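You operate a simulated robot arm through the tools that you are given. There is no shell and no other tool.

You run a simulated robot arm. Do the job below in one go: nothing can be reset, and whatever is moved stays where it is left.

TASK
Test the pink ring under the glass flat and sort it.
Fine: ring on the circle, lamp on, glass down gently; the chart on the lamp names the tray. End with the glass up, lamp off.

Only the result counts: the job must be done as asked and must still hold three seconds after the hand-in. Knocking over, shifting, dropping, spilling or breaking anything else fails it.

THE ROBOT
A 7-joint arm with a three-finger gripper, fixed in place. Base frame: the origin is on the floor under the middle of its stand, x ahead of it, y to its left, z up; the work surface is at about z = 760. Units: mm, degrees, N and s.
It reaches about 1342 mm from its shoulder. Its first joint turns from -166.0 to 166.0 degrees. Payload 2.69 kg.
Tool frame: the origin (TCP) lies between the finger pads and is the grasp point; the fingertips stand 30 mm ahead of it; z points along the fingers, y is the line along which they close. The gripper opens to 128 mm; its body begins 117 mm behind the TCP.
Orientation is told as [roll, pitch, yaw] about the base's x, y, z axes, in that order, counted from this pose: with the fingers straight down and closing along the base's y, the tool's x points along the base's -x, its y along +y and its z along -z.

THE INTERFACE
- The arm moves only by the tool arm_command. Its argument "series" is a list of rows, each an object of numbers (a shift or turn left out is 0, a gripper value left out holds the last): "dx", "dy", "dz": the shift along the tool's x, y, z in units of 40 mm (1.0 is 40 mm); "rx", "ry", "rz": the turn, a rotation vector about the tool's x, y, z in units of 4 degrees (1.0 is 4 degrees); "claw": the closure, from 0 (fully open) to 1 (shut). In form: [{"dx": .., "dy": .., "dz": .., "rx": .., "ry": .., "rz": .., "claw": ..}, ...]. A call has 1 to 20 rows; each row shifts and turns the commanded pose from where the row before left it, along the tool's axes as they then stand. A call with a number of a shift or a turn outside -1 to 1 is refused whole. A row lasts 0.2 s, in which the tool goes at most 50 mm and 8.6 degrees; a call with a longer step from one row to the next is refused whole, and so is a gripper value outside its range. A pose out of reach is approached as far as the arm can. The call stops where the force on the tool passes 90 N (or 10 N more than at its start, if that is more) or the arm is blocked; 0.2 s more then pass. The fingers move at their own pace (about 127 mm/s each) and stop on an object; they squeeze with about 25 N. The grip force told is the motor's: it shows also when the fingers shut on nothing. Time passes only in rows, and 0.2 s behind the last, so rows that do not move let the fingers close. It gives the time, the measured TCP pose, the force on the tool (base axes), the opening and the grip force at its end, in the units of the frame above (readings bear some noise), with the torque about the TCP (base axes, N m) and any sound that the robot's microphone picked up, and new pictures: "show" is both (left out), scene, wrist or none.
- Cameras (640 x 400 px; columns grow to the right, rows downward): "scene" is fixed at [49.7, 649.1, 1336.5]; the picture's right is [-0.23, -0.97, 0.00], its down [-0.30, 0.07, -0.95] and it looks along [0.93, -0.22, -0.30] (base axes); focal length 254 px, centre (320, 200). "wrist" rides on the gripper at [58, 54, -131] in the tool frame; the picture's right is [-0.68, 0.74, 0.00], its down [-0.62, -0.57, -0.55] and it looks along [-0.40, -0.37, 0.84] (tool axes); focal length 234 px, centre (320, 200). There is no depth. A picture from a camera that has moved, and an enlarged one, comes with that camera's place and axes in the base frame and with its lens.
- slide_trunk(by): moves the trunk up (or, below 0, down) by that many mm; the arm rides with it, the base frame stays. It gives what a move gives, with no picture.
- zoom(camera, box): a new picture of the part [left, top, right, bottom] of that camera's present view, enlarged. The clock stands still meanwhile.
- job_done(): hands the job in; it is judged then, once.

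Places have to be worked out from the pictures, the camera data and where the tool is seen. Open the gripper and draw the arm clear of the work before you hand the job in, unless the task says otherwise.

The tools are called after "Emit:" as a command line: name --argument value ..., lists and objects as JSON in quotes. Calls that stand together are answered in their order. arm_command: Moves the arm, as the interface text tells. Its arguments: {"type":"object","properties":{"series":{"type":"array"},"show":{"type":"string","enum":["both","scene","wrist","none"]}},"required":["series"]} The other tools are called the same way: slide_trunk (by) moves the trunk up or down; zoom (camera, box) takes an enlarged picture of a part of a camera's view; job_done () hands the job in.

At the start:

```text
time_s: 0.0
tool_pos: [471.8, 261.5, 1359.8]
tcp_rot: [0.0, 0.0, 0.0]
wrist_force: [0.5, -0.5, 0.9]
moment: [0.01, 0.0, 0.01]
gripper_width: 128.0
grip_force: 0.1
trunk travel left (down, up): [-150.0, 200.0]
```

scene: 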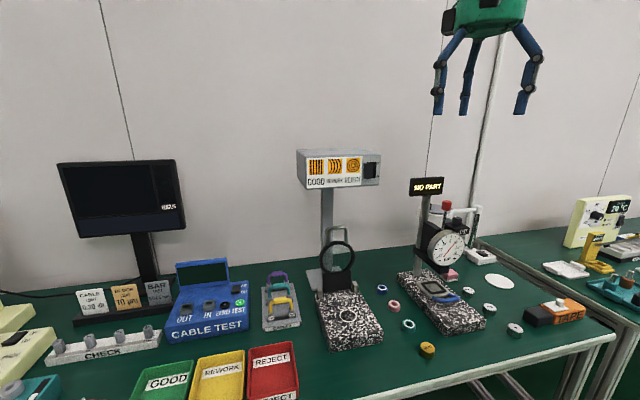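
wrist: 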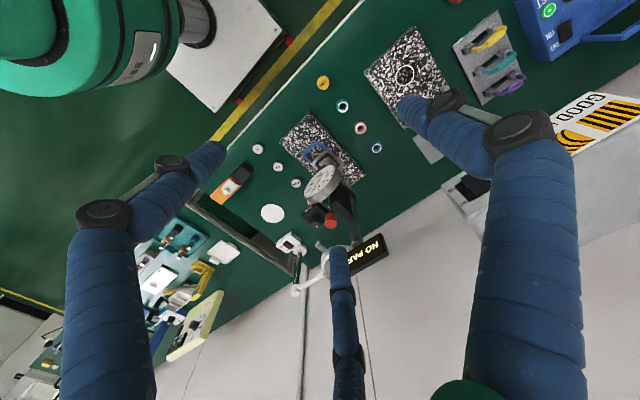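

I start by looking closely at the lamp station, the rings and the trays before moving anything.

Emit:
zoom --camera "scene" --box '[280, 220, 440, 360]'

Emit:
zoom --camera "scene" --box '[285, 140, 395, 210]'

Emit:
zoom --camera "scene" --box '[120, 320, 320, 400]'

Emit:
zoom --camera "wrist" --box '[270, 20, 470, 200]'

```text
2.86 times, centred on (360, 290) of scene
camera zoom: at [49.7, 649.1, 1336.5], right [-0.23, -0.97, 0.0], down [-0.3, 0.07, -0.95], along [0.93, -0.22, -0.3], focal length 727 px, centre (206, -57)
```

zoom: 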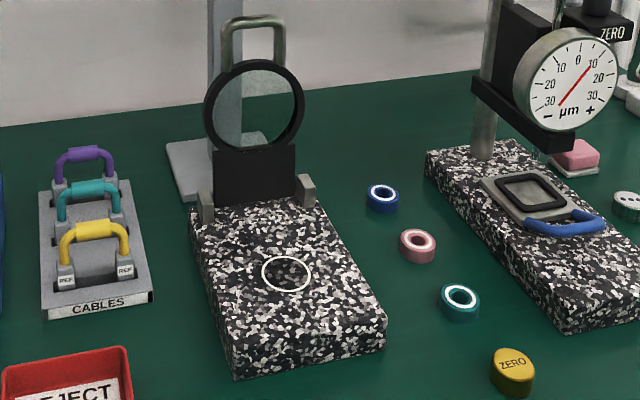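

```text
5.71 times, centred on (340, 175) of scene
camera zoom: at [49.7, 649.1, 1336.5], right [-0.23, -0.97, 0.0], down [-0.3, 0.07, -0.95], along [0.93, -0.22, -0.3], focal length 1454 px, centre (206, 343)
```

zoom: 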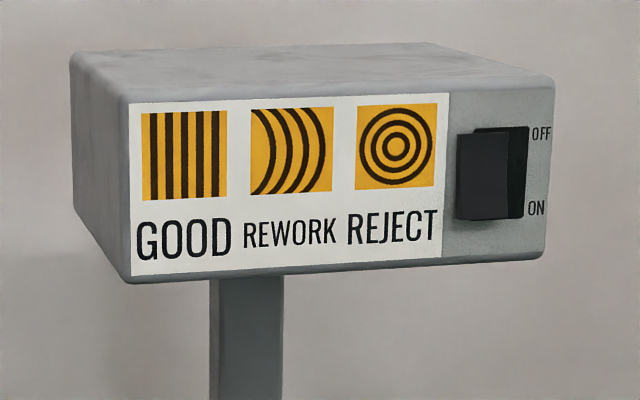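

```text
3.20 times, centred on (220, 360) of scene
camera zoom: at [49.7, 649.1, 1336.5], right [-0.23, -0.97, 0.0], down [-0.3, 0.07, -0.95], along [0.93, -0.22, -0.3], focal length 814 px, centre (640, -312)
```

zoom: 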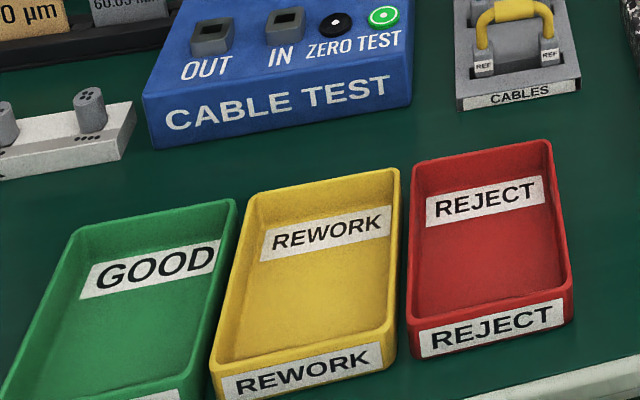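

```text
2.22 times, centred on (370, 110) of wrist
camera zoom: at [413.7, 314.8, 1490.7], right [0.68, 0.74, 0.0], down [0.62, -0.57, 0.55], along [0.4, -0.37, -0.84], focal length 520 px, centre (209, 400)
```

zoom: 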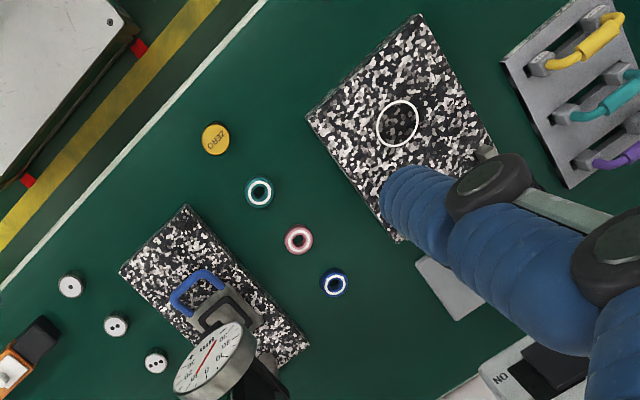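

The pink ring looks to be near (646, 267), the circle near (600, 437, z≈810), and the lamp face near x≈675 with its rocker low-side labelled ON. I zoom in further on the handle, hinge and switch for detail.

Emit:
zoom --camera "scene" --box '[315, 218, 375, 300]'

Emit:
zoom --camera "scene" --box '[358, 155, 388, 185]'

Emit:
zoom --camera "scene" --box '[420, 0, 560, 130]'

Emit:
zoom --camera "scene" --box '[370, 275, 440, 340]'

```text
4.88 times, centred on (345, 259) of scene
camera zoom: at [49.7, 649.1, 1336.5], right [-0.23, -0.97, 0.0], down [-0.3, 0.07, -0.95], along [0.93, -0.22, -0.3], focal length 1242 px, centre (198, -88)
```

zoom: 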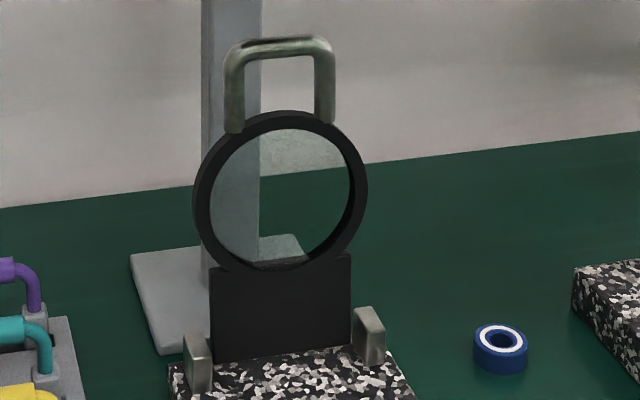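

```text
13.33 times, centred on (373, 170) of scene
camera zoom: at [49.7, 649.1, 1336.5], right [-0.23, -0.97, 0.0], down [-0.3, 0.07, -0.95], along [0.93, -0.22, -0.3], focal length 3393 px, centre (-387, 600)
```

zoom: 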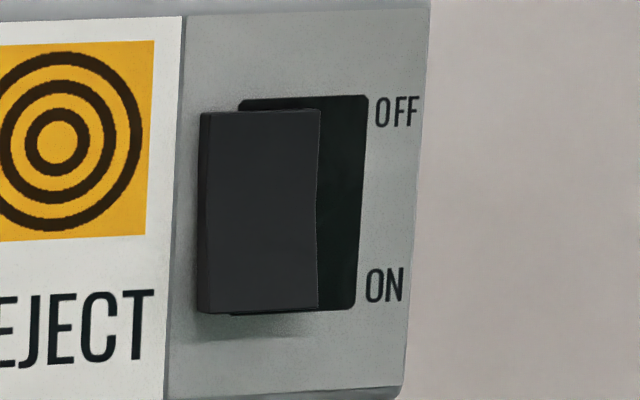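

```text
3.08 times, centred on (490, 65) of scene
camera zoom: at [49.7, 649.1, 1336.5], right [-0.23, -0.97, 0.0], down [-0.3, 0.07, -0.95], along [0.93, -0.22, -0.3], focal length 783 px, centre (-203, 615)
```

zoom: 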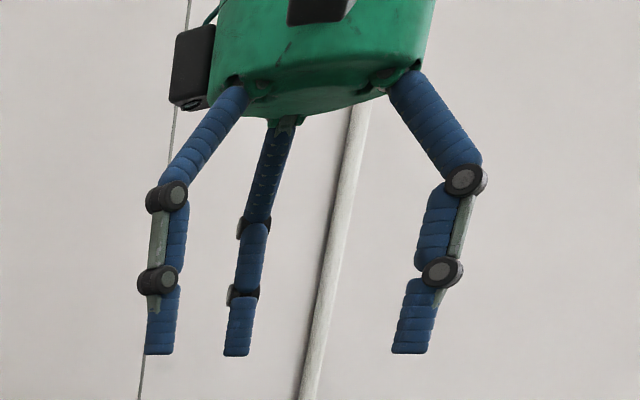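

```text
6.15 times, centred on (405, 308) of scene
camera zoom: at [49.7, 649.1, 1336.5], right [-0.23, -0.97, 0.0], down [-0.3, 0.07, -0.95], along [0.93, -0.22, -0.3], focal length 1566 px, centre (-203, -462)
```

zoom: 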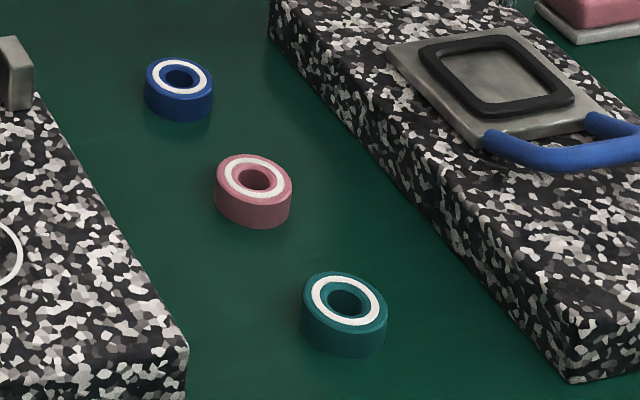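

The rocker sits on the lamp's right side, and the gripper has three fingers 120° apart. I move forward slightly and tilt the tool so that the wrist camera sees the lamp face and handle.

Emit:
arm_command --series '[{"dx": -0.5, "dy": 0.8}, {"dx": -0.5, "dy": 0.8}, {"ry": -1}, {"ry": -1}, {"ry": -1}, {"ry": -1}, {"ry": -1}, {"ry": -1}, {"ry": -1}, {"ry": -1}, {"ry": -1}, {"ry": -1}]' --show "both"

```text
time_s: 2.6
tool_pos: [510.3, 326.0, 1359.0]
tcp_rot: [0.0, -40.1, -0.1]
wrist_force: [0.6, 0.1, -0.2]
moment: [-0.01, -0.03, 0.0]
gripper_width: 127.9
grip_force: 0.1
trunk travel left (down, up): [-150.0, 200.0]
camera wrist: at [382.9, 378.9, 1422.4], right [0.52, 0.74, 0.44], down [0.12, -0.57, 0.82], along [0.85, -0.37, -0.38], focal length 234 px, centre (320, 200)
```

scene: 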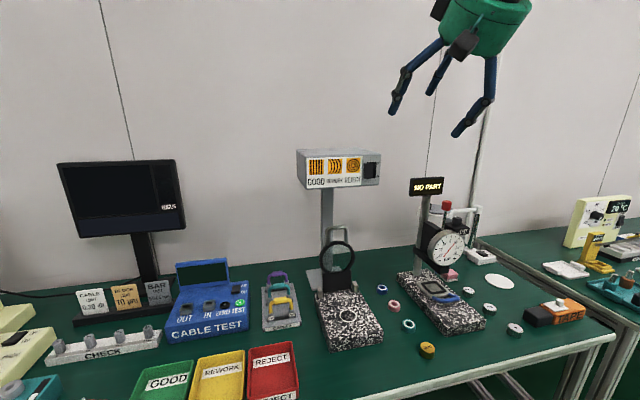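
wrist: 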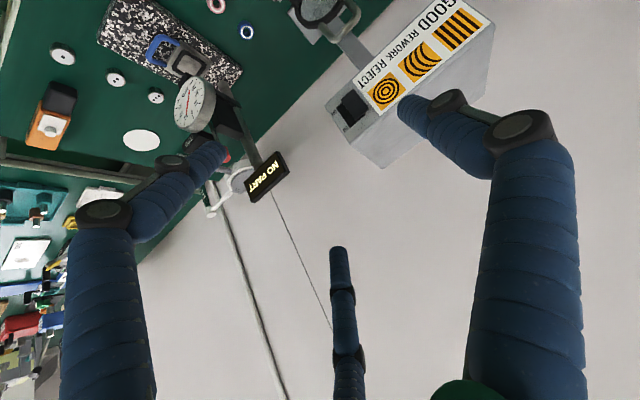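

The wrist camera now sees the lamp face and part of the handle. I zoom on the switch and the handle from here.

Emit:
zoom --camera "wrist" --box '[310, 60, 410, 150]'

Emit:
zoom --camera "wrist" --box '[270, 0, 400, 60]'

```text
4.44 times, centred on (360, 105) of wrist
camera zoom: at [382.9, 378.9, 1422.4], right [0.52, 0.74, 0.44], down [0.12, -0.57, 0.82], along [0.85, -0.37, -0.38], focal length 1041 px, centre (142, 622)
```

zoom: 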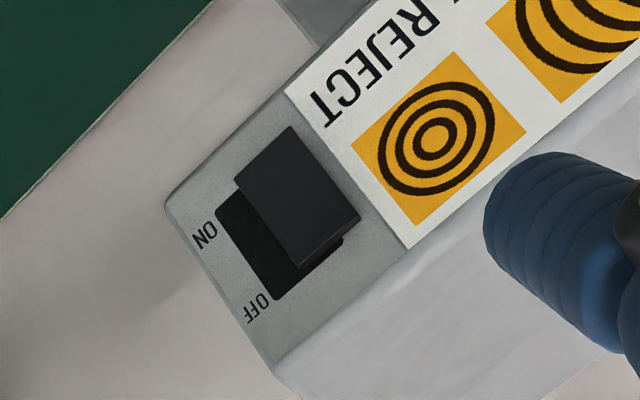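

```text
4.92 times, centred on (335, 30) of wrist
camera zoom: at [382.9, 378.9, 1422.4], right [0.52, 0.74, 0.44], down [0.12, -0.57, 0.82], along [0.85, -0.37, -0.38], focal length 1153 px, centre (246, 1037)
```

zoom: 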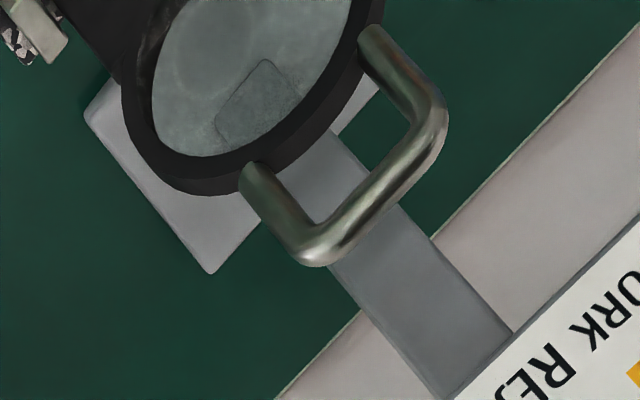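

The rocker centre is at about (669, 370, 1206): its bottom (ON) end sticks out and its top is pressed in. I close the fingers, line up in y with the rocker and turn the tool to point horizontally at the lamp.

Emit:
arm_command --series '[{"dy": 0.55, "claw": 1}, {"dy": 0.55}, {"ry": -1}, {"ry": -1}, {"ry": -1}, {"ry": -1}, {"ry": -1}, {"ry": -1}, {"ry": -1}, {"ry": -1}, {"ry": -1}, {"ry": -1}, {"ry": -1}, {"ry": -1}, {"ry": -0.5}]' --show "both"

```text
time_s: 5.8
tool_pos: [510.9, 369.2, 1359.6]
tcp_rot: [134.7, -89.9, -134.7]
wrist_force: [0.1, -0.4, -0.5]
moment: [0.01, 0.02, -0.02]
gripper_width: 2.0
grip_force: 25.1
trunk travel left (down, up): [-150.0, 200.0]
camera wrist: at [380.7, 422.9, 1301.2], right [0.0, 0.74, 0.68], down [-0.55, -0.57, 0.61], along [0.84, -0.37, 0.4], focal length 234 px, centre (320, 200)
```

scene: 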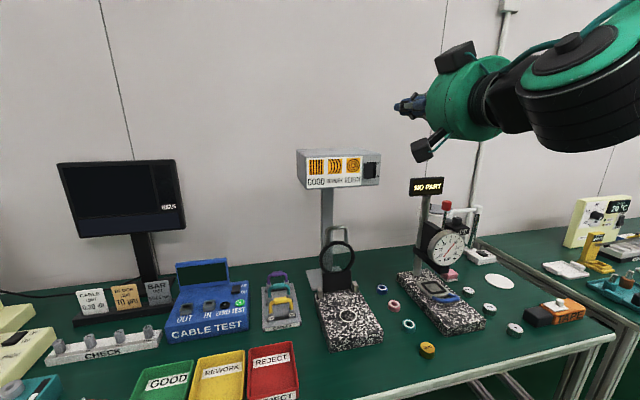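
wrist: 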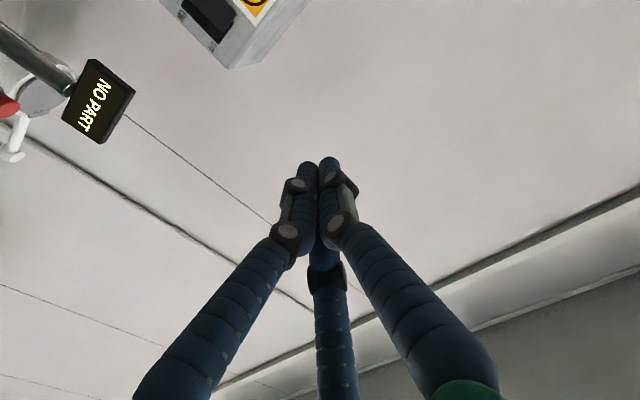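

The tool is horizontal with the fingers shut. I lower it to the ON half of the rocker, staying well in front of the lamp.

Emit:
arm_command --series '[{"dx": 0.88}, {"dx": 0.88}, {"dx": 0.88}, {"dx": 0.88}, {"dx": 0.88}, {"dz": 0.6}, {"dz": 0.6}]' --show "both"

Emit:
zoom --camera "scene" --box '[330, 130, 450, 220]'

Emit:
zoom --camera "wrist" --box '[200, 50, 440, 200]'

```text
time_s: 7.4
tool_pos: [558.1, 369.1, 1182.5]
tcp_rot: [-63.4, -90.0, 63.4]
wrist_force: [1.0, 0.7, -0.1]
moment: [-0.05, 0.01, 0.0]
gripper_width: 2.3
grip_force: 25.1
trunk travel left (down, up): [-150.0, 200.0]
camera wrist: at [428.4, 421.8, 1124.4], right [0.0, 0.74, 0.68], down [-0.55, -0.57, 0.62], along [0.84, -0.37, 0.4], focal length 234 px, centre (320, 200)
```

scene: 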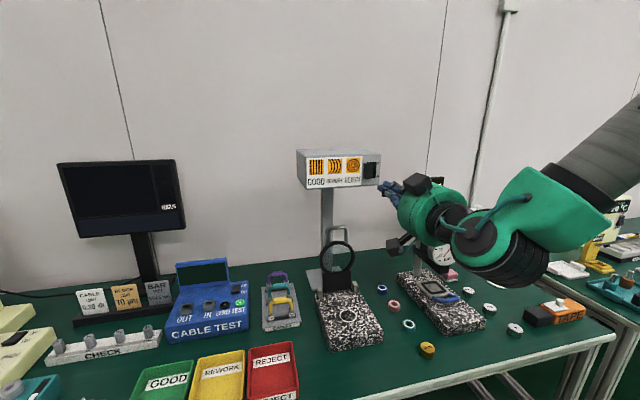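
wrist: 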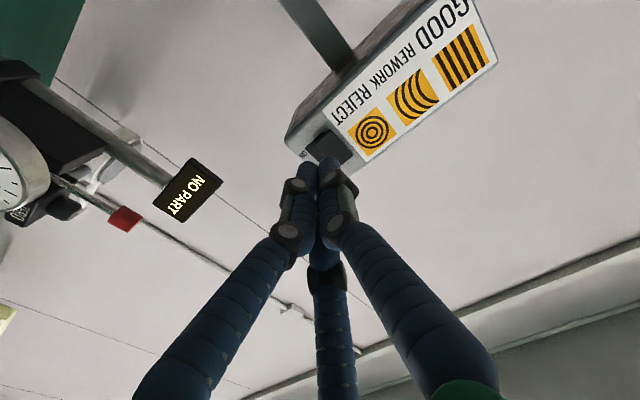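

```text
4.44 times, centred on (390, 175) of scene
camera zoom: at [49.7, 649.1, 1336.5], right [-0.23, -0.97, 0.0], down [-0.3, 0.07, -0.95], along [0.93, -0.22, -0.3], focal length 1131 px, centre (9, 311)
```

zoom: 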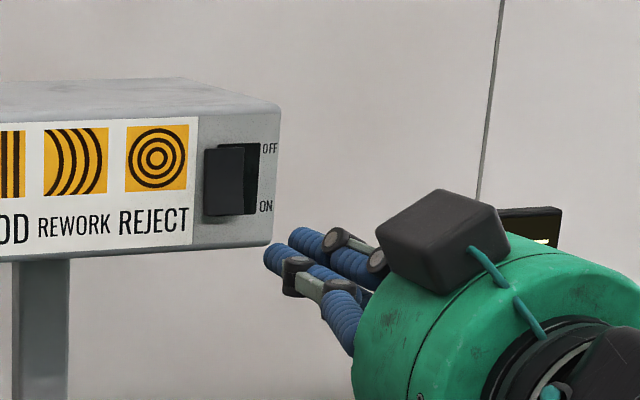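

```text
2.67 times, centred on (320, 125) of wrist
camera zoom: at [428.4, 421.8, 1124.4], right [0.0, 0.74, 0.68], down [-0.55, -0.57, 0.62], along [0.84, -0.37, 0.4], focal length 624 px, centre (320, 400)
```

zoom: 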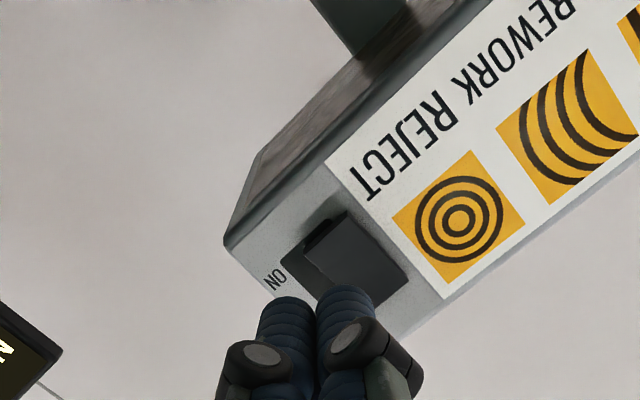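

The underside view confirms the rocker's bottom end sticks out, and the fingertips are lined up with it. I advance to just short of contact.

Emit:
arm_command --series '[{"dz": 0.5, "dx": -0.05}, {"dz": 0.5}, {"dz": 0.3}]' --show "both"

Emit:
zoom --camera "wrist" --box '[240, 80, 400, 200]'

Emit:
zoom --camera "scene" --box '[345, 140, 405, 200]'

```text
time_s: 8.2
tool_pos: [612.4, 369.8, 1184.4]
tcp_rot: [-17.9, -90.0, 18.0]
wrist_force: [-0.1, -0.6, 0.1]
moment: [-0.01, 0.0, -0.03]
gripper_width: 2.4
grip_force: 24.8
trunk travel left (down, up): [-150.0, 200.0]
camera wrist: at [481.2, 421.9, 1126.2], right [0.0, 0.74, 0.68], down [-0.55, -0.57, 0.62], along [0.84, -0.37, 0.4], focal length 234 px, centre (320, 200)
```

scene: 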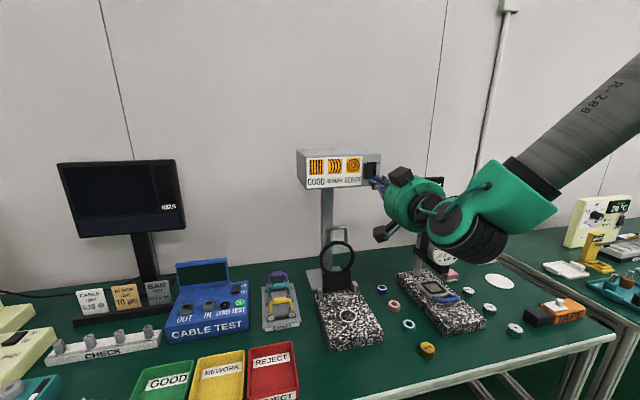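
wrist: 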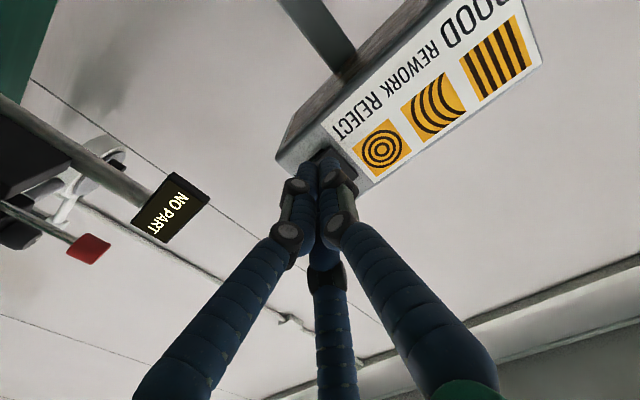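

```text
3.33 times, centred on (320, 140) of wrist
camera zoom: at [481.2, 421.9, 1126.2], right [0.0, 0.74, 0.68], down [-0.55, -0.57, 0.62], along [0.84, -0.37, 0.4], focal length 781 px, centre (320, 400)
```

zoom: 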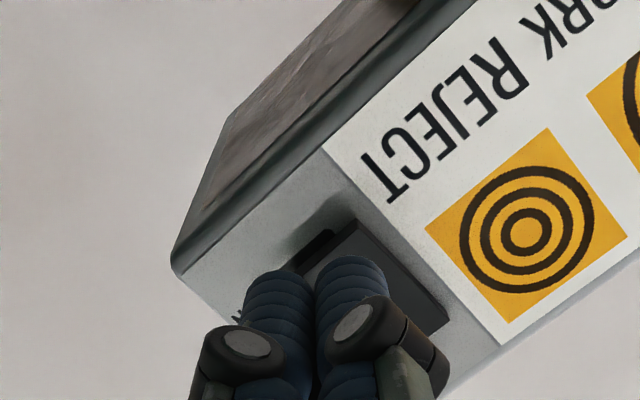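

```text
6.67 times, centred on (375, 170) of scene
camera zoom: at [49.7, 649.1, 1336.5], right [-0.23, -0.97, 0.0], down [-0.3, 0.07, -0.95], along [0.93, -0.22, -0.3], focal length 1697 px, centre (-47, 400)
```

zoom: 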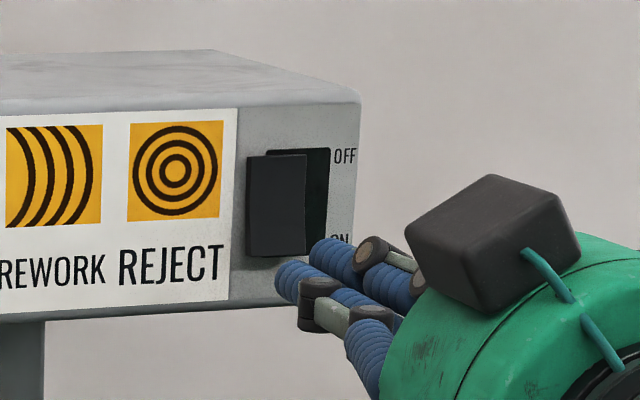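

The fingertips are about to meet the lower end of the rocker. I raise 4 mm and press slowly in small steps, watching the force.

Emit:
arm_command --series '[{"dx": -0.1}, {"dz": 0.1}, {"dz": 0.1}, {"dz": 0.1}, {"dz": 0.1}, {"dz": 0.1}]' --show "both"

Emit:
zoom --camera "scene" --box '[345, 140, 405, 200]'

```text
time_s: 9.6
tool_pos: [631.3, 369.3, 1189.0]
tcp_rot: [-6.3, -90.0, 6.4]
wrist_force: [0.4, -1.4, 0.5]
moment: [0.04, 0.02, -0.02]
gripper_width: 2.3
grip_force: 24.7
trunk travel left (down, up): [-150.0, 200.0]
camera wrist: at [501.0, 422.8, 1130.6], right [0.0, 0.74, 0.68], down [-0.55, -0.57, 0.62], along [0.84, -0.37, 0.4], focal length 234 px, centre (320, 200)
```

scene: 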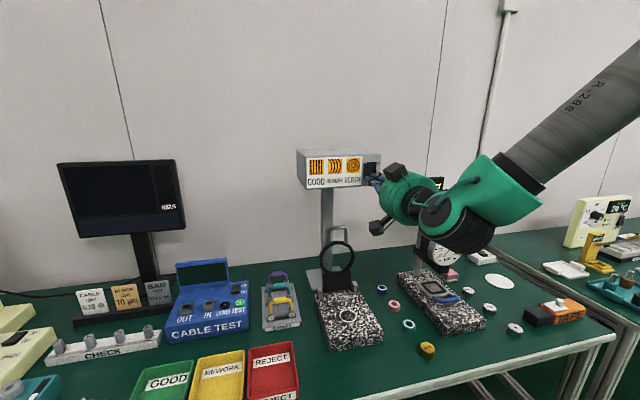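
wrist: 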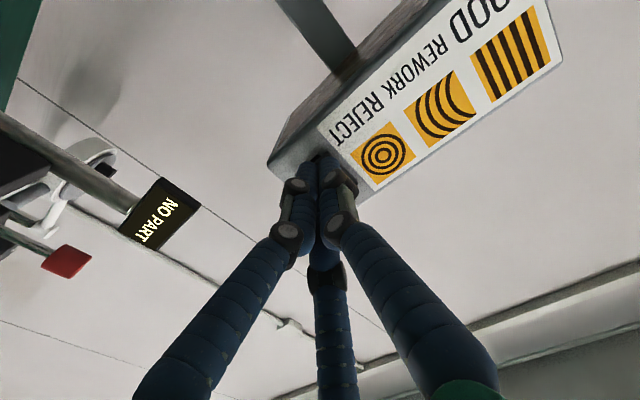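

```text
6.67 times, centred on (375, 170) of scene
camera zoom: at [49.7, 649.1, 1336.5], right [-0.23, -0.97, 0.0], down [-0.3, 0.07, -0.95], along [0.93, -0.22, -0.3], focal length 1697 px, centre (-47, 400)
```

zoom: 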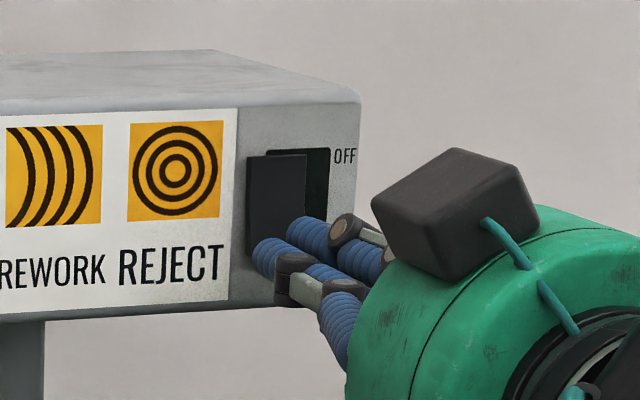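

There is still no contact force with the tips near x=661. I keep pressing in small steps.

Emit:
arm_command --series '[{"dz": 0.1}, {"dz": 0.1}, {"dz": 0.05}]' --show "scene"

Emit:
zoom --camera "scene" --box '[345, 140, 405, 200]'

```text
time_s: 10.4
tool_pos: [641.8, 370.1, 1188.8]
tcp_rot: [-62.0, -89.9, 62.1]
wrist_force: [0.1, 0.3, 0.3]
moment: [0.01, -0.03, -0.01]
gripper_width: 2.4
grip_force: 25.0
trunk travel left (down, up): [-150.0, 200.0]
```

scene: 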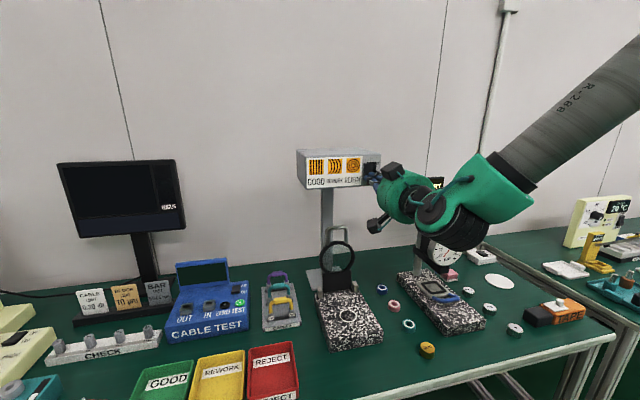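

```text
6.67 times, centred on (375, 170) of scene
camera zoom: at [49.7, 649.1, 1336.5], right [-0.23, -0.97, 0.0], down [-0.3, 0.07, -0.95], along [0.93, -0.22, -0.3], focal length 1697 px, centre (-47, 400)
```

zoom: 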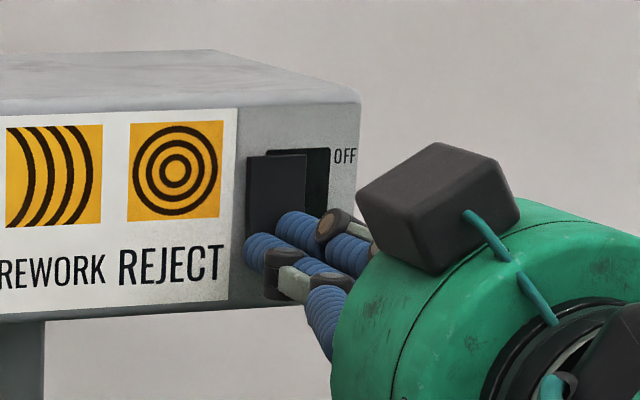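

Still no contact, so the rocker face lies a little deeper than I judged. I continue with 2 mm steps.

Emit:
arm_command --series '[{"dz": 0.06}, {"dz": 0.06}, {"dz": 0.06}]' --show "wrist"

Emit:
zoom --camera "wrist" --box '[240, 80, 400, 200]'

Emit:
zoom --camera "scene" --box '[345, 140, 405, 200]'

```text
time_s: 11.2
tool_pos: [646.1, 370.7, 1189.1]
tcp_rot: [-110.8, -89.9, 110.8]
wrist_force: [-24.4, -1.3, -1.3]
moment: [0.09, -0.37, -0.11]
gripper_width: 1.9
grip_force: 24.7
trunk travel left (down, up): [-150.0, 200.0]
camera wrist: at [516.1, 423.5, 1130.5], right [0.0, 0.74, 0.68], down [-0.55, -0.57, 0.62], along [0.84, -0.37, 0.4], focal length 234 px, centre (320, 200)
```

wrist: 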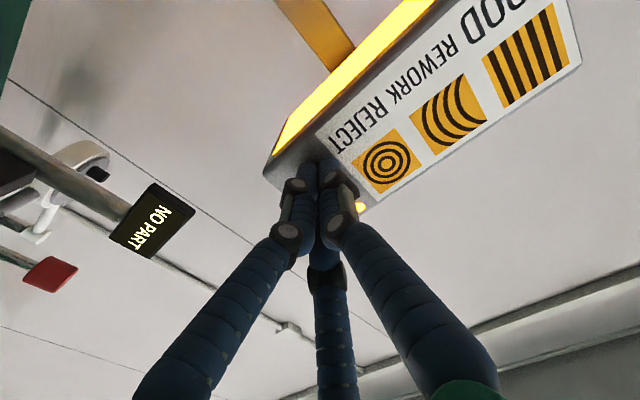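

```text
3.33 times, centred on (320, 140) of wrist
camera zoom: at [516.1, 423.5, 1130.5], right [0.0, 0.74, 0.68], down [-0.55, -0.57, 0.62], along [0.84, -0.37, 0.4], focal length 781 px, centre (320, 400)
```

zoom: 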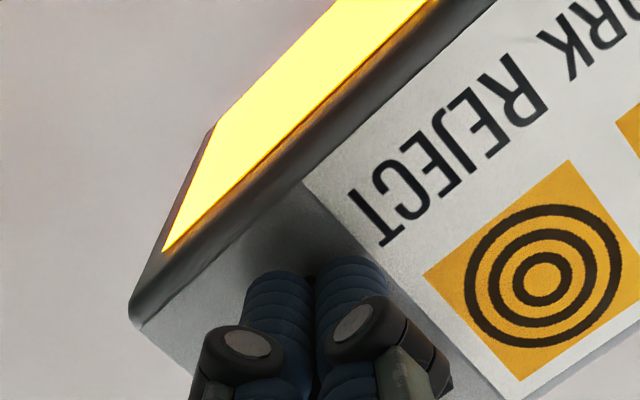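

```text
6.67 times, centred on (375, 170) of scene
camera zoom: at [49.7, 649.1, 1336.5], right [-0.23, -0.97, 0.0], down [-0.3, 0.07, -0.95], along [0.93, -0.22, -0.3], focal length 1697 px, centre (-47, 400)
```

zoom: 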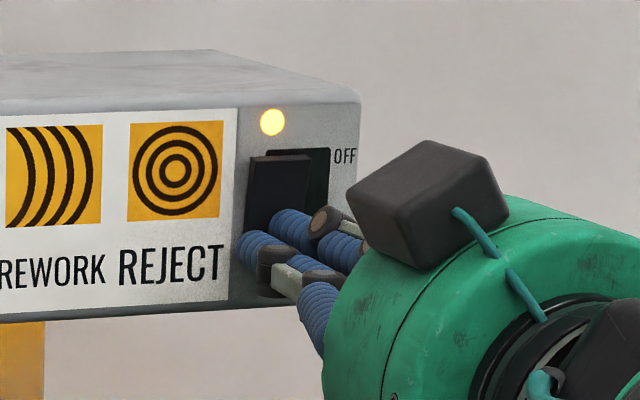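

The lamp is now on (24 N, glowing underside and indicator lit). I back straight away from the switch, then turn the tool back toward pointing down.

Emit:
arm_command --series '[{"dz": -0.5}, {"dz": -1}, {"dz": -1}, {"dz": -1}, {"dz": -0.5, "dy": -0.5}, {"ry": 1}, {"ry": 1}, {"ry": 1}, {"ry": 1}, {"ry": 1}, {"ry": 1}, {"ry": 1}, {"ry": 1}, {"ry": 1}, {"ry": 1}, {"ry": 1}]' --show "both"

Emit:
zoom --camera "scene" --box '[285, 140, 395, 210]'

```text
time_s: 14.6
tool_pos: [488.4, 350.3, 1189.8]
tcp_rot: [0.1, -46.0, 0.1]
wrist_force: [0.2, -0.5, -0.1]
moment: [0.0, -0.03, 0.02]
gripper_width: 2.1
grip_force: 25.4
trunk travel left (down, up): [-150.0, 200.0]
camera wrist: at [354.7, 402.8, 1238.7], right [0.47, 0.74, 0.49], down [0.03, -0.57, 0.82], along [0.88, -0.37, -0.29], focal length 234 px, centre (320, 200)
```

scene: 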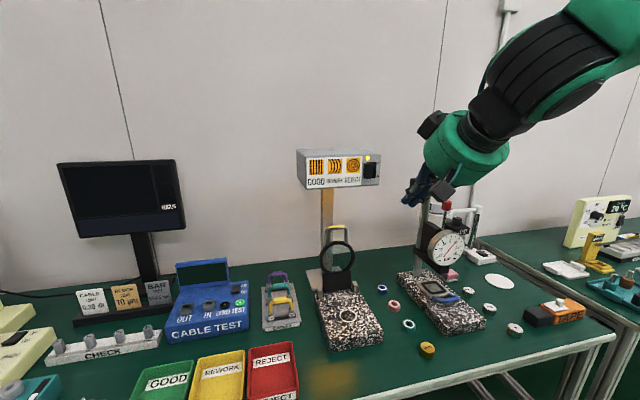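
wrist: 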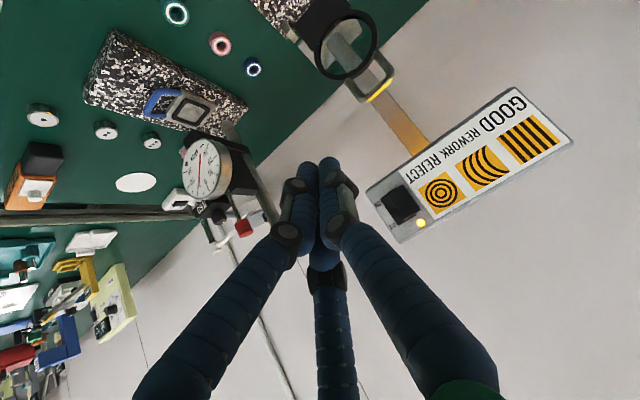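

```text
5.71 times, centred on (340, 175) of scene
camera zoom: at [49.7, 649.1, 1336.5], right [-0.23, -0.97, 0.0], down [-0.3, 0.07, -0.95], along [0.93, -0.22, -0.3], focal length 1454 px, centre (206, 343)
```

zoom: 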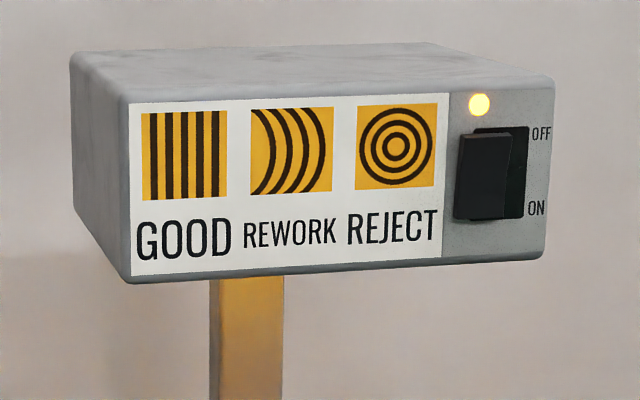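

The lamp stayed on. From here I zoom the wrist camera on the glass and handle to fix the handle position in space.

Emit:
zoom --camera "wrist" --box '[280, 0, 420, 110]'

Emit:
zoom --camera "scene" --box '[310, 215, 380, 300]'

Emit:
zoom --camera "wrist" --box '[150, 0, 290, 90]'

```text
3.64 times, centred on (350, 55) of wrist
camera zoom: at [354.7, 402.8, 1238.7], right [0.47, 0.74, 0.49], down [0.03, -0.57, 0.82], along [0.88, -0.37, -0.29], focal length 852 px, centre (211, 727)
```

zoom: 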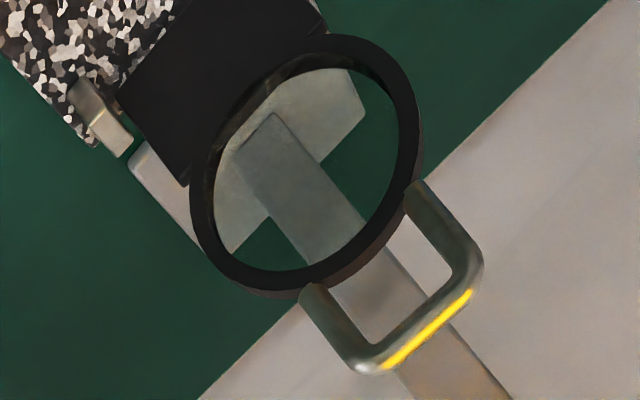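

```text
4.71 times, centred on (345, 258) of scene
camera zoom: at [49.7, 649.1, 1336.5], right [-0.23, -0.97, 0.0], down [-0.3, 0.07, -0.95], along [0.93, -0.22, -0.3], focal length 1198 px, centre (202, -71)
```

zoom: 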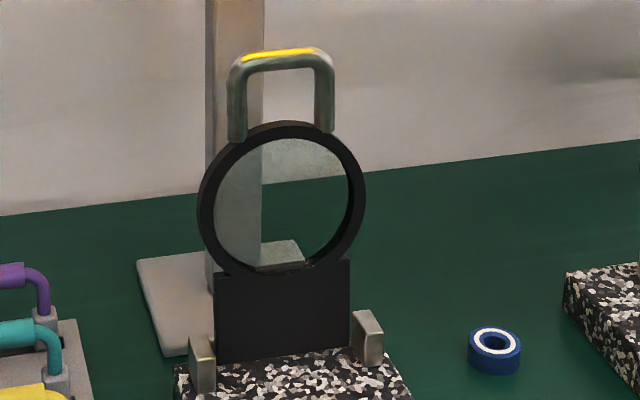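

```text
4.44 times, centred on (220, 45) of wrist
camera zoom: at [354.7, 402.8, 1238.7], right [0.47, 0.74, 0.49], down [0.03, -0.57, 0.82], along [0.88, -0.37, -0.29], focal length 1041 px, centre (764, 889)
```

zoom: 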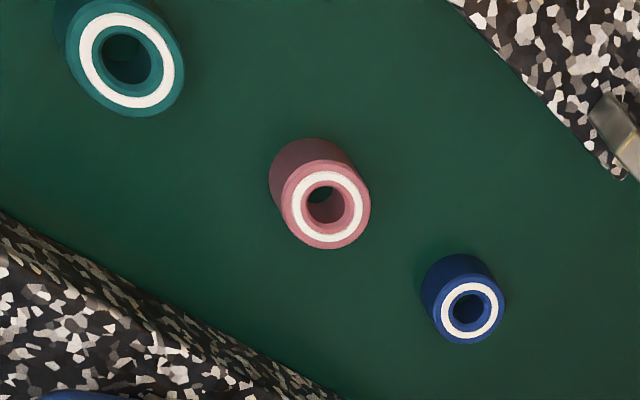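

The handle bar is at about (730, 435.5, 1019) and its hinge at about (702, 825). The pink ring comes out near (643, 268.5) with its top at z≈781. I turn the tool straight down and move over the ring with the fingers partly open.

Emit:
arm_command --series '[{"ry": 1}, {"ry": 1}, {"ry": 1}, {"ry": 1}, {"ry": 1}, {"ry": 1}, {"ry": 1}, {"ry": 1}, {"ry": 1}, {"ry": 1}, {"ry": 1}, {"ry": 0.5}, {"dx": -0.97, "dy": -0.51}, {"dx": -0.97, "dy": -0.51}, {"dx": -0.97, "dy": -0.51}, {"dx": -0.97, "dy": -0.51, "claw": 0.4}, {"dz": 0.5}]' --show "both"

Emit:
zoom --camera "wrist" --box '[240, 60, 440, 220]'

```text
time_s: 18.2
tool_pos: [645.0, 269.2, 1167.9]
tcp_rot: [0.0, 0.0, 0.0]
wrist_force: [0.5, -0.2, -1.0]
moment: [0.03, 0.05, 0.02]
gripper_width: 76.9
grip_force: 0.0
trunk travel left (down, up): [-150.0, 200.0]
camera wrist: at [587.4, 320.8, 1300.1], right [0.68, 0.74, 0.0], down [0.62, -0.57, 0.55], along [0.4, -0.37, -0.84], focal length 234 px, centre (320, 200)
```

scene: 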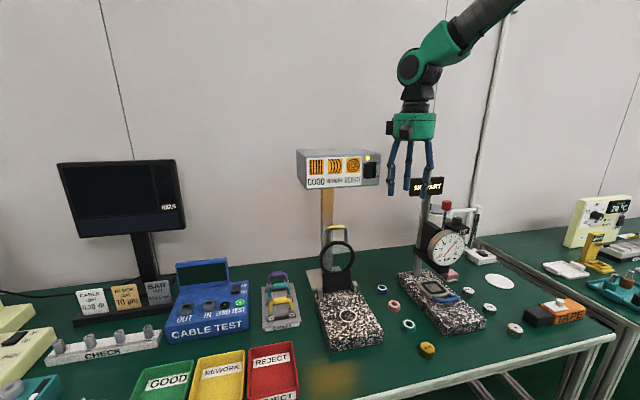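
wrist: 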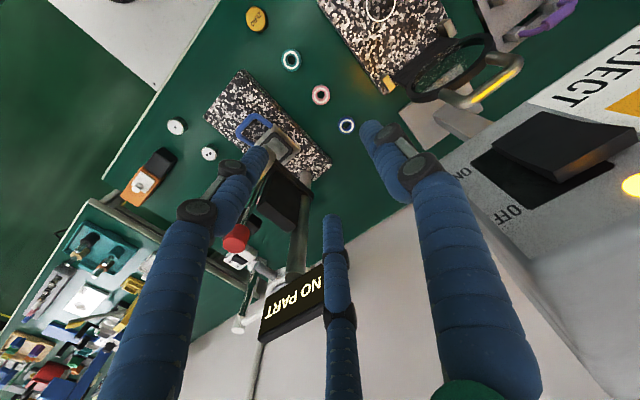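

```text
2.50 times, centred on (340, 140) of wrist
camera zoom: at [587.4, 320.8, 1300.1], right [0.68, 0.74, 0.0], down [0.62, -0.57, 0.55], along [0.4, -0.37, -0.84], focal length 585 px, centre (270, 350)
```

zoom: 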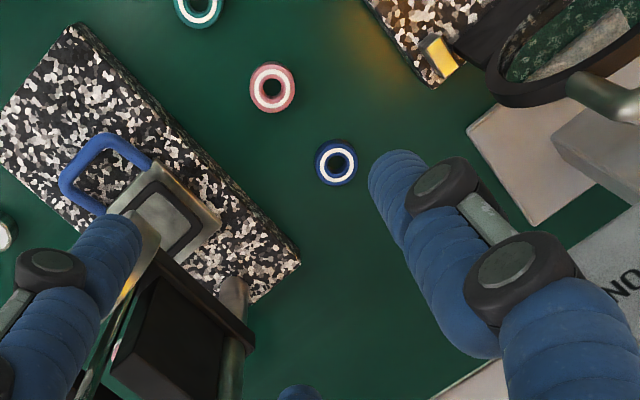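

The ring sits almost under the TCP. Before descending I check the gripper's clearance to the lamp and dial.

Emit:
zoom --camera "scene" --box '[340, 40, 480, 200]'

Emit:
zoom --camera "wrist" --box '[430, 80, 640, 320]'

```text
2.50 times, centred on (410, 120) of scene
camera zoom: at [49.7, 649.1, 1336.5], right [-0.23, -0.97, 0.0], down [-0.3, 0.07, -0.95], along [0.93, -0.22, -0.3], focal length 636 px, centre (95, 400)
```

zoom: 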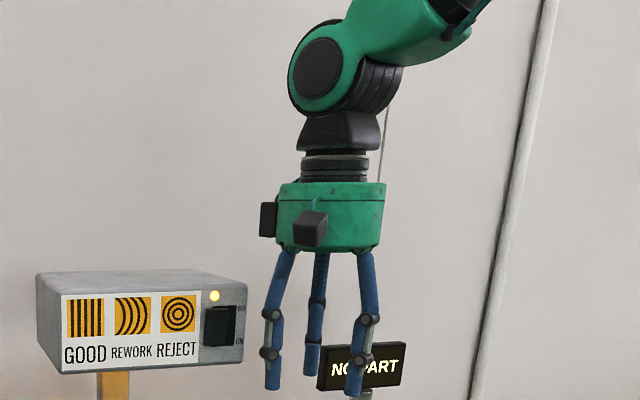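

```text
1.67 times, centred on (535, 200) of wrist
camera zoom: at [587.4, 320.8, 1300.1], right [0.68, 0.74, 0.0], down [0.62, -0.57, 0.55], along [0.4, -0.37, -0.84], focal length 390 px, centre (-38, 200)
```

zoom: 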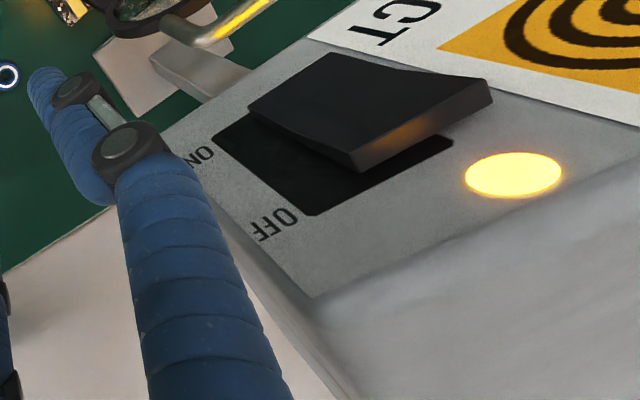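

A second box on the +x side of the palm passes close to the lamp's right face. I shift 25 mm away in y and slightly back in x while descending past the lamp height, then realign below it.

Emit:
arm_command --series '[{"dy": -0.7, "dx": 0.5}, {"dz": 0.9}, {"dz": 0.9}, {"dz": 0.9}, {"dz": 0.9}, {"dz": 0.9}, {"dz": 0.5}, {"dy": 0.65, "dx": -0.5}]' --show "both"

Emit:
zoom --camera "wrist" --box '[240, 60, 440, 220]'

Emit:
zoom --camera "scene" --box '[340, 110, 480, 330]'

```text
time_s: 20.0
tool_pos: [643.6, 265.8, 971.7]
tcp_rot: [0.0, 0.0, 0.1]
wrist_force: [-0.3, -1.1, 0.9]
moment: [0.02, -0.01, 0.0]
gripper_width: 76.7
grip_force: 0.1
trunk travel left (down, up): [-150.0, 200.0]
camera wrist: at [586.1, 319.0, 1101.6], right [0.68, 0.74, 0.0], down [0.62, -0.57, 0.55], along [0.4, -0.37, -0.84], focal length 234 px, centre (320, 200)
```

scene: 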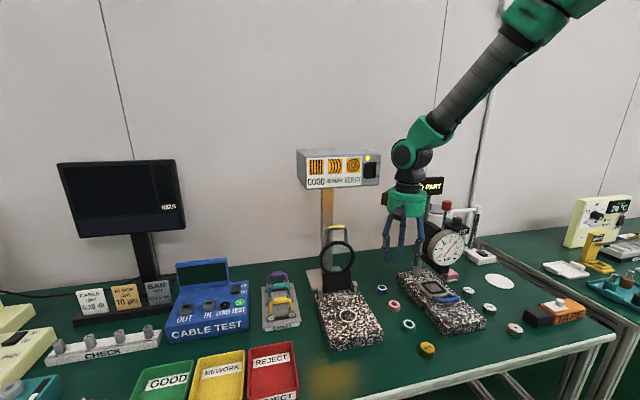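
wrist: 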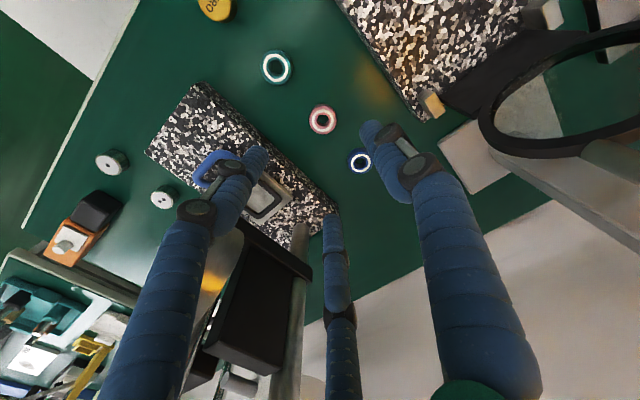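

```text
2.50 times, centred on (340, 140) of wrist
camera zoom: at [586.1, 319.0, 1101.6], right [0.68, 0.74, 0.0], down [0.62, -0.57, 0.55], along [0.4, -0.37, -0.84], focal length 585 px, centre (270, 350)
```

zoom: 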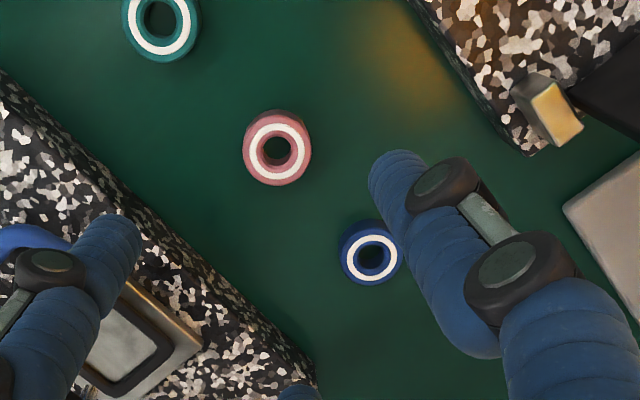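

```text
1.82 times, centred on (410, 220) of scene
camera zoom: at [49.7, 649.1, 1336.5], right [-0.23, -0.97, 0.0], down [-0.3, 0.07, -0.95], along [0.93, -0.22, -0.3], focal length 463 px, centre (156, 164)
```

zoom: 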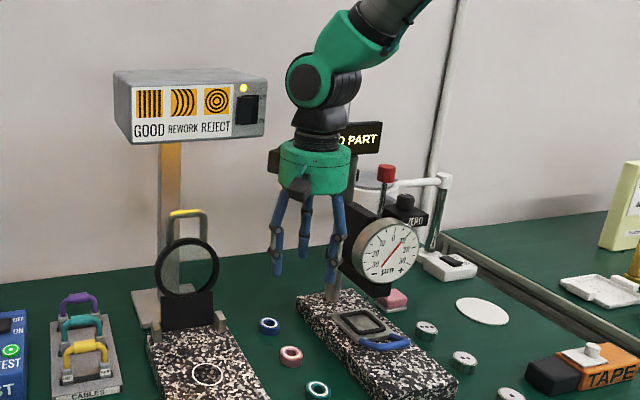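

The ring is at about (646.5, 268); the dial's edge (y≈165) stays about 45 mm clear of the palm. I trim the position and descend to just above the ring.

Emit:
arm_command --series '[{"dx": -0.07, "dy": 0.06, "dz": 0.8}, {"dz": 0.8}, {"dz": 0.8}, {"dz": 0.8}]' --show "both"

Emit:
zoom --camera "wrist" --box '[240, 100, 440, 260]'

Emit:
zoom --camera "scene" --box '[360, 200, 460, 320]'

```text
time_s: 21.0
tool_pos: [645.4, 267.6, 843.6]
tcp_rot: [0.0, -0.1, 0.0]
wrist_force: [0.5, 0.2, -0.3]
moment: [0.01, 0.01, -0.02]
gripper_width: 76.5
grip_force: 0.1
trunk travel left (down, up): [-150.0, 200.0]
camera wrist: at [588.8, 320.9, 974.3], right [0.68, 0.74, 0.0], down [0.62, -0.57, 0.55], along [0.41, -0.37, -0.84], focal length 234 px, centre (320, 200)
```

scene: 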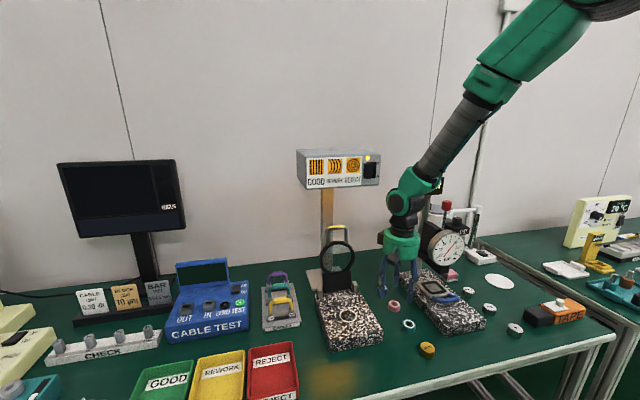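
wrist: 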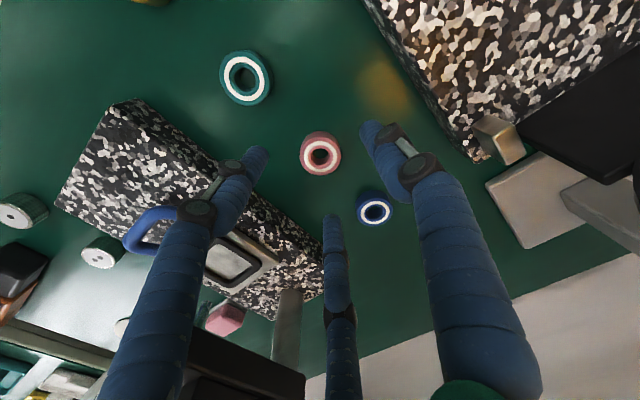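

```text
2.50 times, centred on (340, 180) of wrist
camera zoom: at [588.8, 320.9, 974.3], right [0.68, 0.74, 0.0], down [0.62, -0.57, 0.55], along [0.41, -0.37, -0.84], focal length 585 px, centre (270, 250)
```

zoom: 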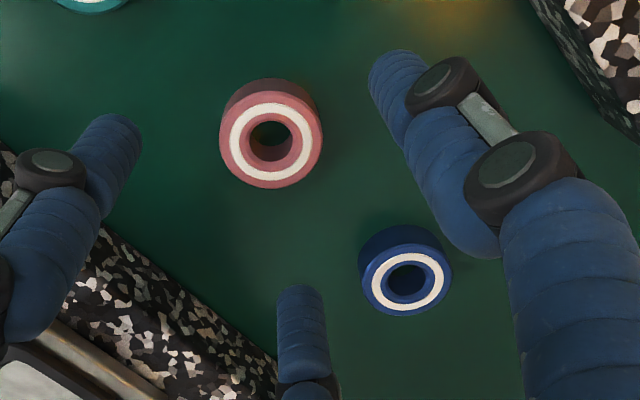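

```text
3.33 times, centred on (410, 260) of scene
camera zoom: at [49.7, 649.1, 1336.5], right [-0.23, -0.97, 0.0], down [-0.3, 0.07, -0.95], along [0.93, -0.22, -0.3], focal length 848 px, centre (20, 0)
```

zoom: 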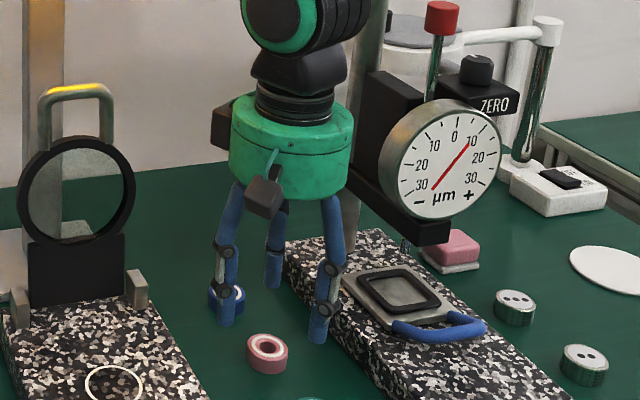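

The ring centre (646, 268) lies within a millimetre of the tool axis. I descend so the tips come just above the table, without closing yet, and check.

Emit:
arm_command --series '[{"dz": 0.6, "dx": -0.01, "dy": 0.01}, {"dz": 0.4}, {"dz": 0.16}]' --show "both"

Emit:
zoom --camera "scene" --box '[360, 250, 430, 330]'

Emit:
zoom --camera "wrist" --box '[220, 90, 420, 250]'

```text
time_s: 21.8
tool_pos: [648.1, 269.7, 794.9]
tcp_rot: [0.0, 0.0, -0.1]
wrist_force: [-0.3, 0.2, -0.2]
moment: [0.02, 0.03, 0.01]
gripper_width: 76.8
grip_force: 0.1
trunk travel left (down, up): [-150.0, 200.0]
camera wrist: at [590.6, 322.6, 926.2], right [0.68, 0.74, 0.0], down [0.62, -0.57, 0.55], along [0.4, -0.37, -0.84], focal length 234 px, centre (320, 200)
```

scene: 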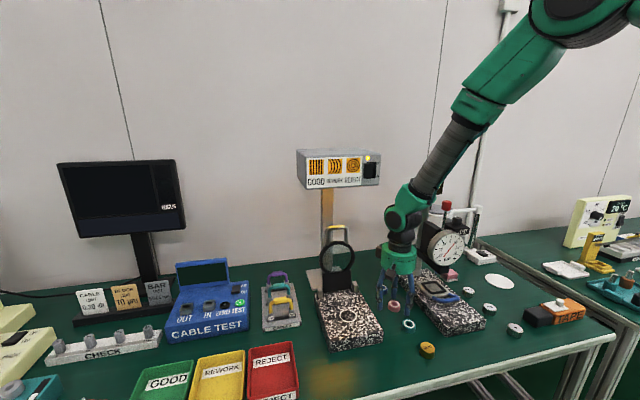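
wrist: 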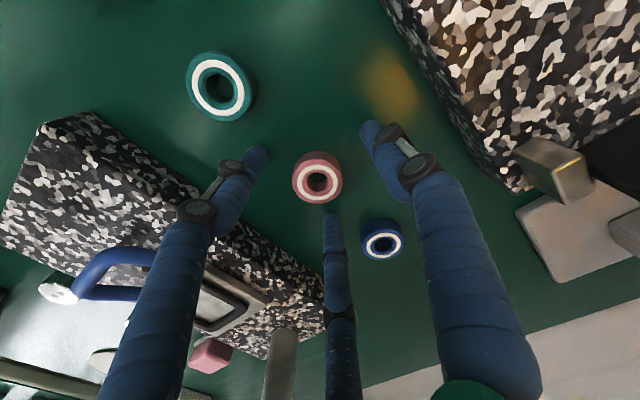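

```text
5.00 times, centred on (395, 290) of scene
camera zoom: at [49.7, 649.1, 1336.5], right [-0.23, -0.97, 0.0], down [-0.3, 0.07, -0.95], along [0.93, -0.22, -0.3], focal length 1272 px, centre (-55, -250)
```

zoom: 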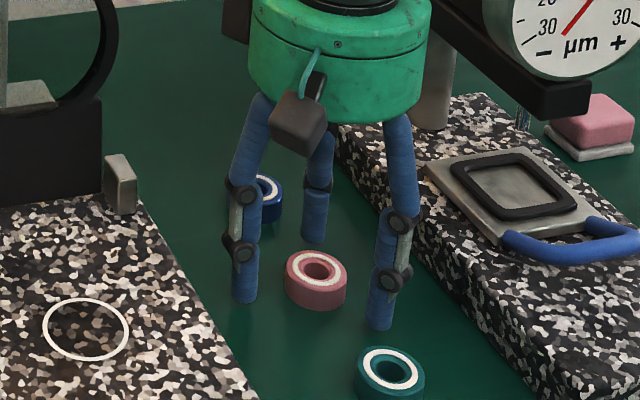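

```text
2.50 times, centred on (320, 170) of wrist
camera zoom: at [590.6, 322.6, 926.2], right [0.68, 0.74, 0.0], down [0.62, -0.57, 0.55], along [0.4, -0.37, -0.84], focal length 585 px, centre (320, 275)
```

zoom: 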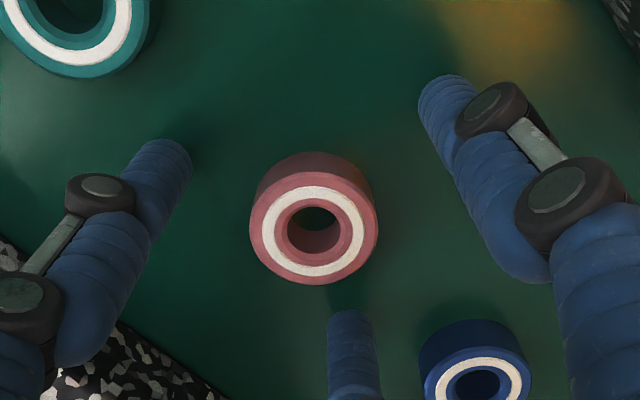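

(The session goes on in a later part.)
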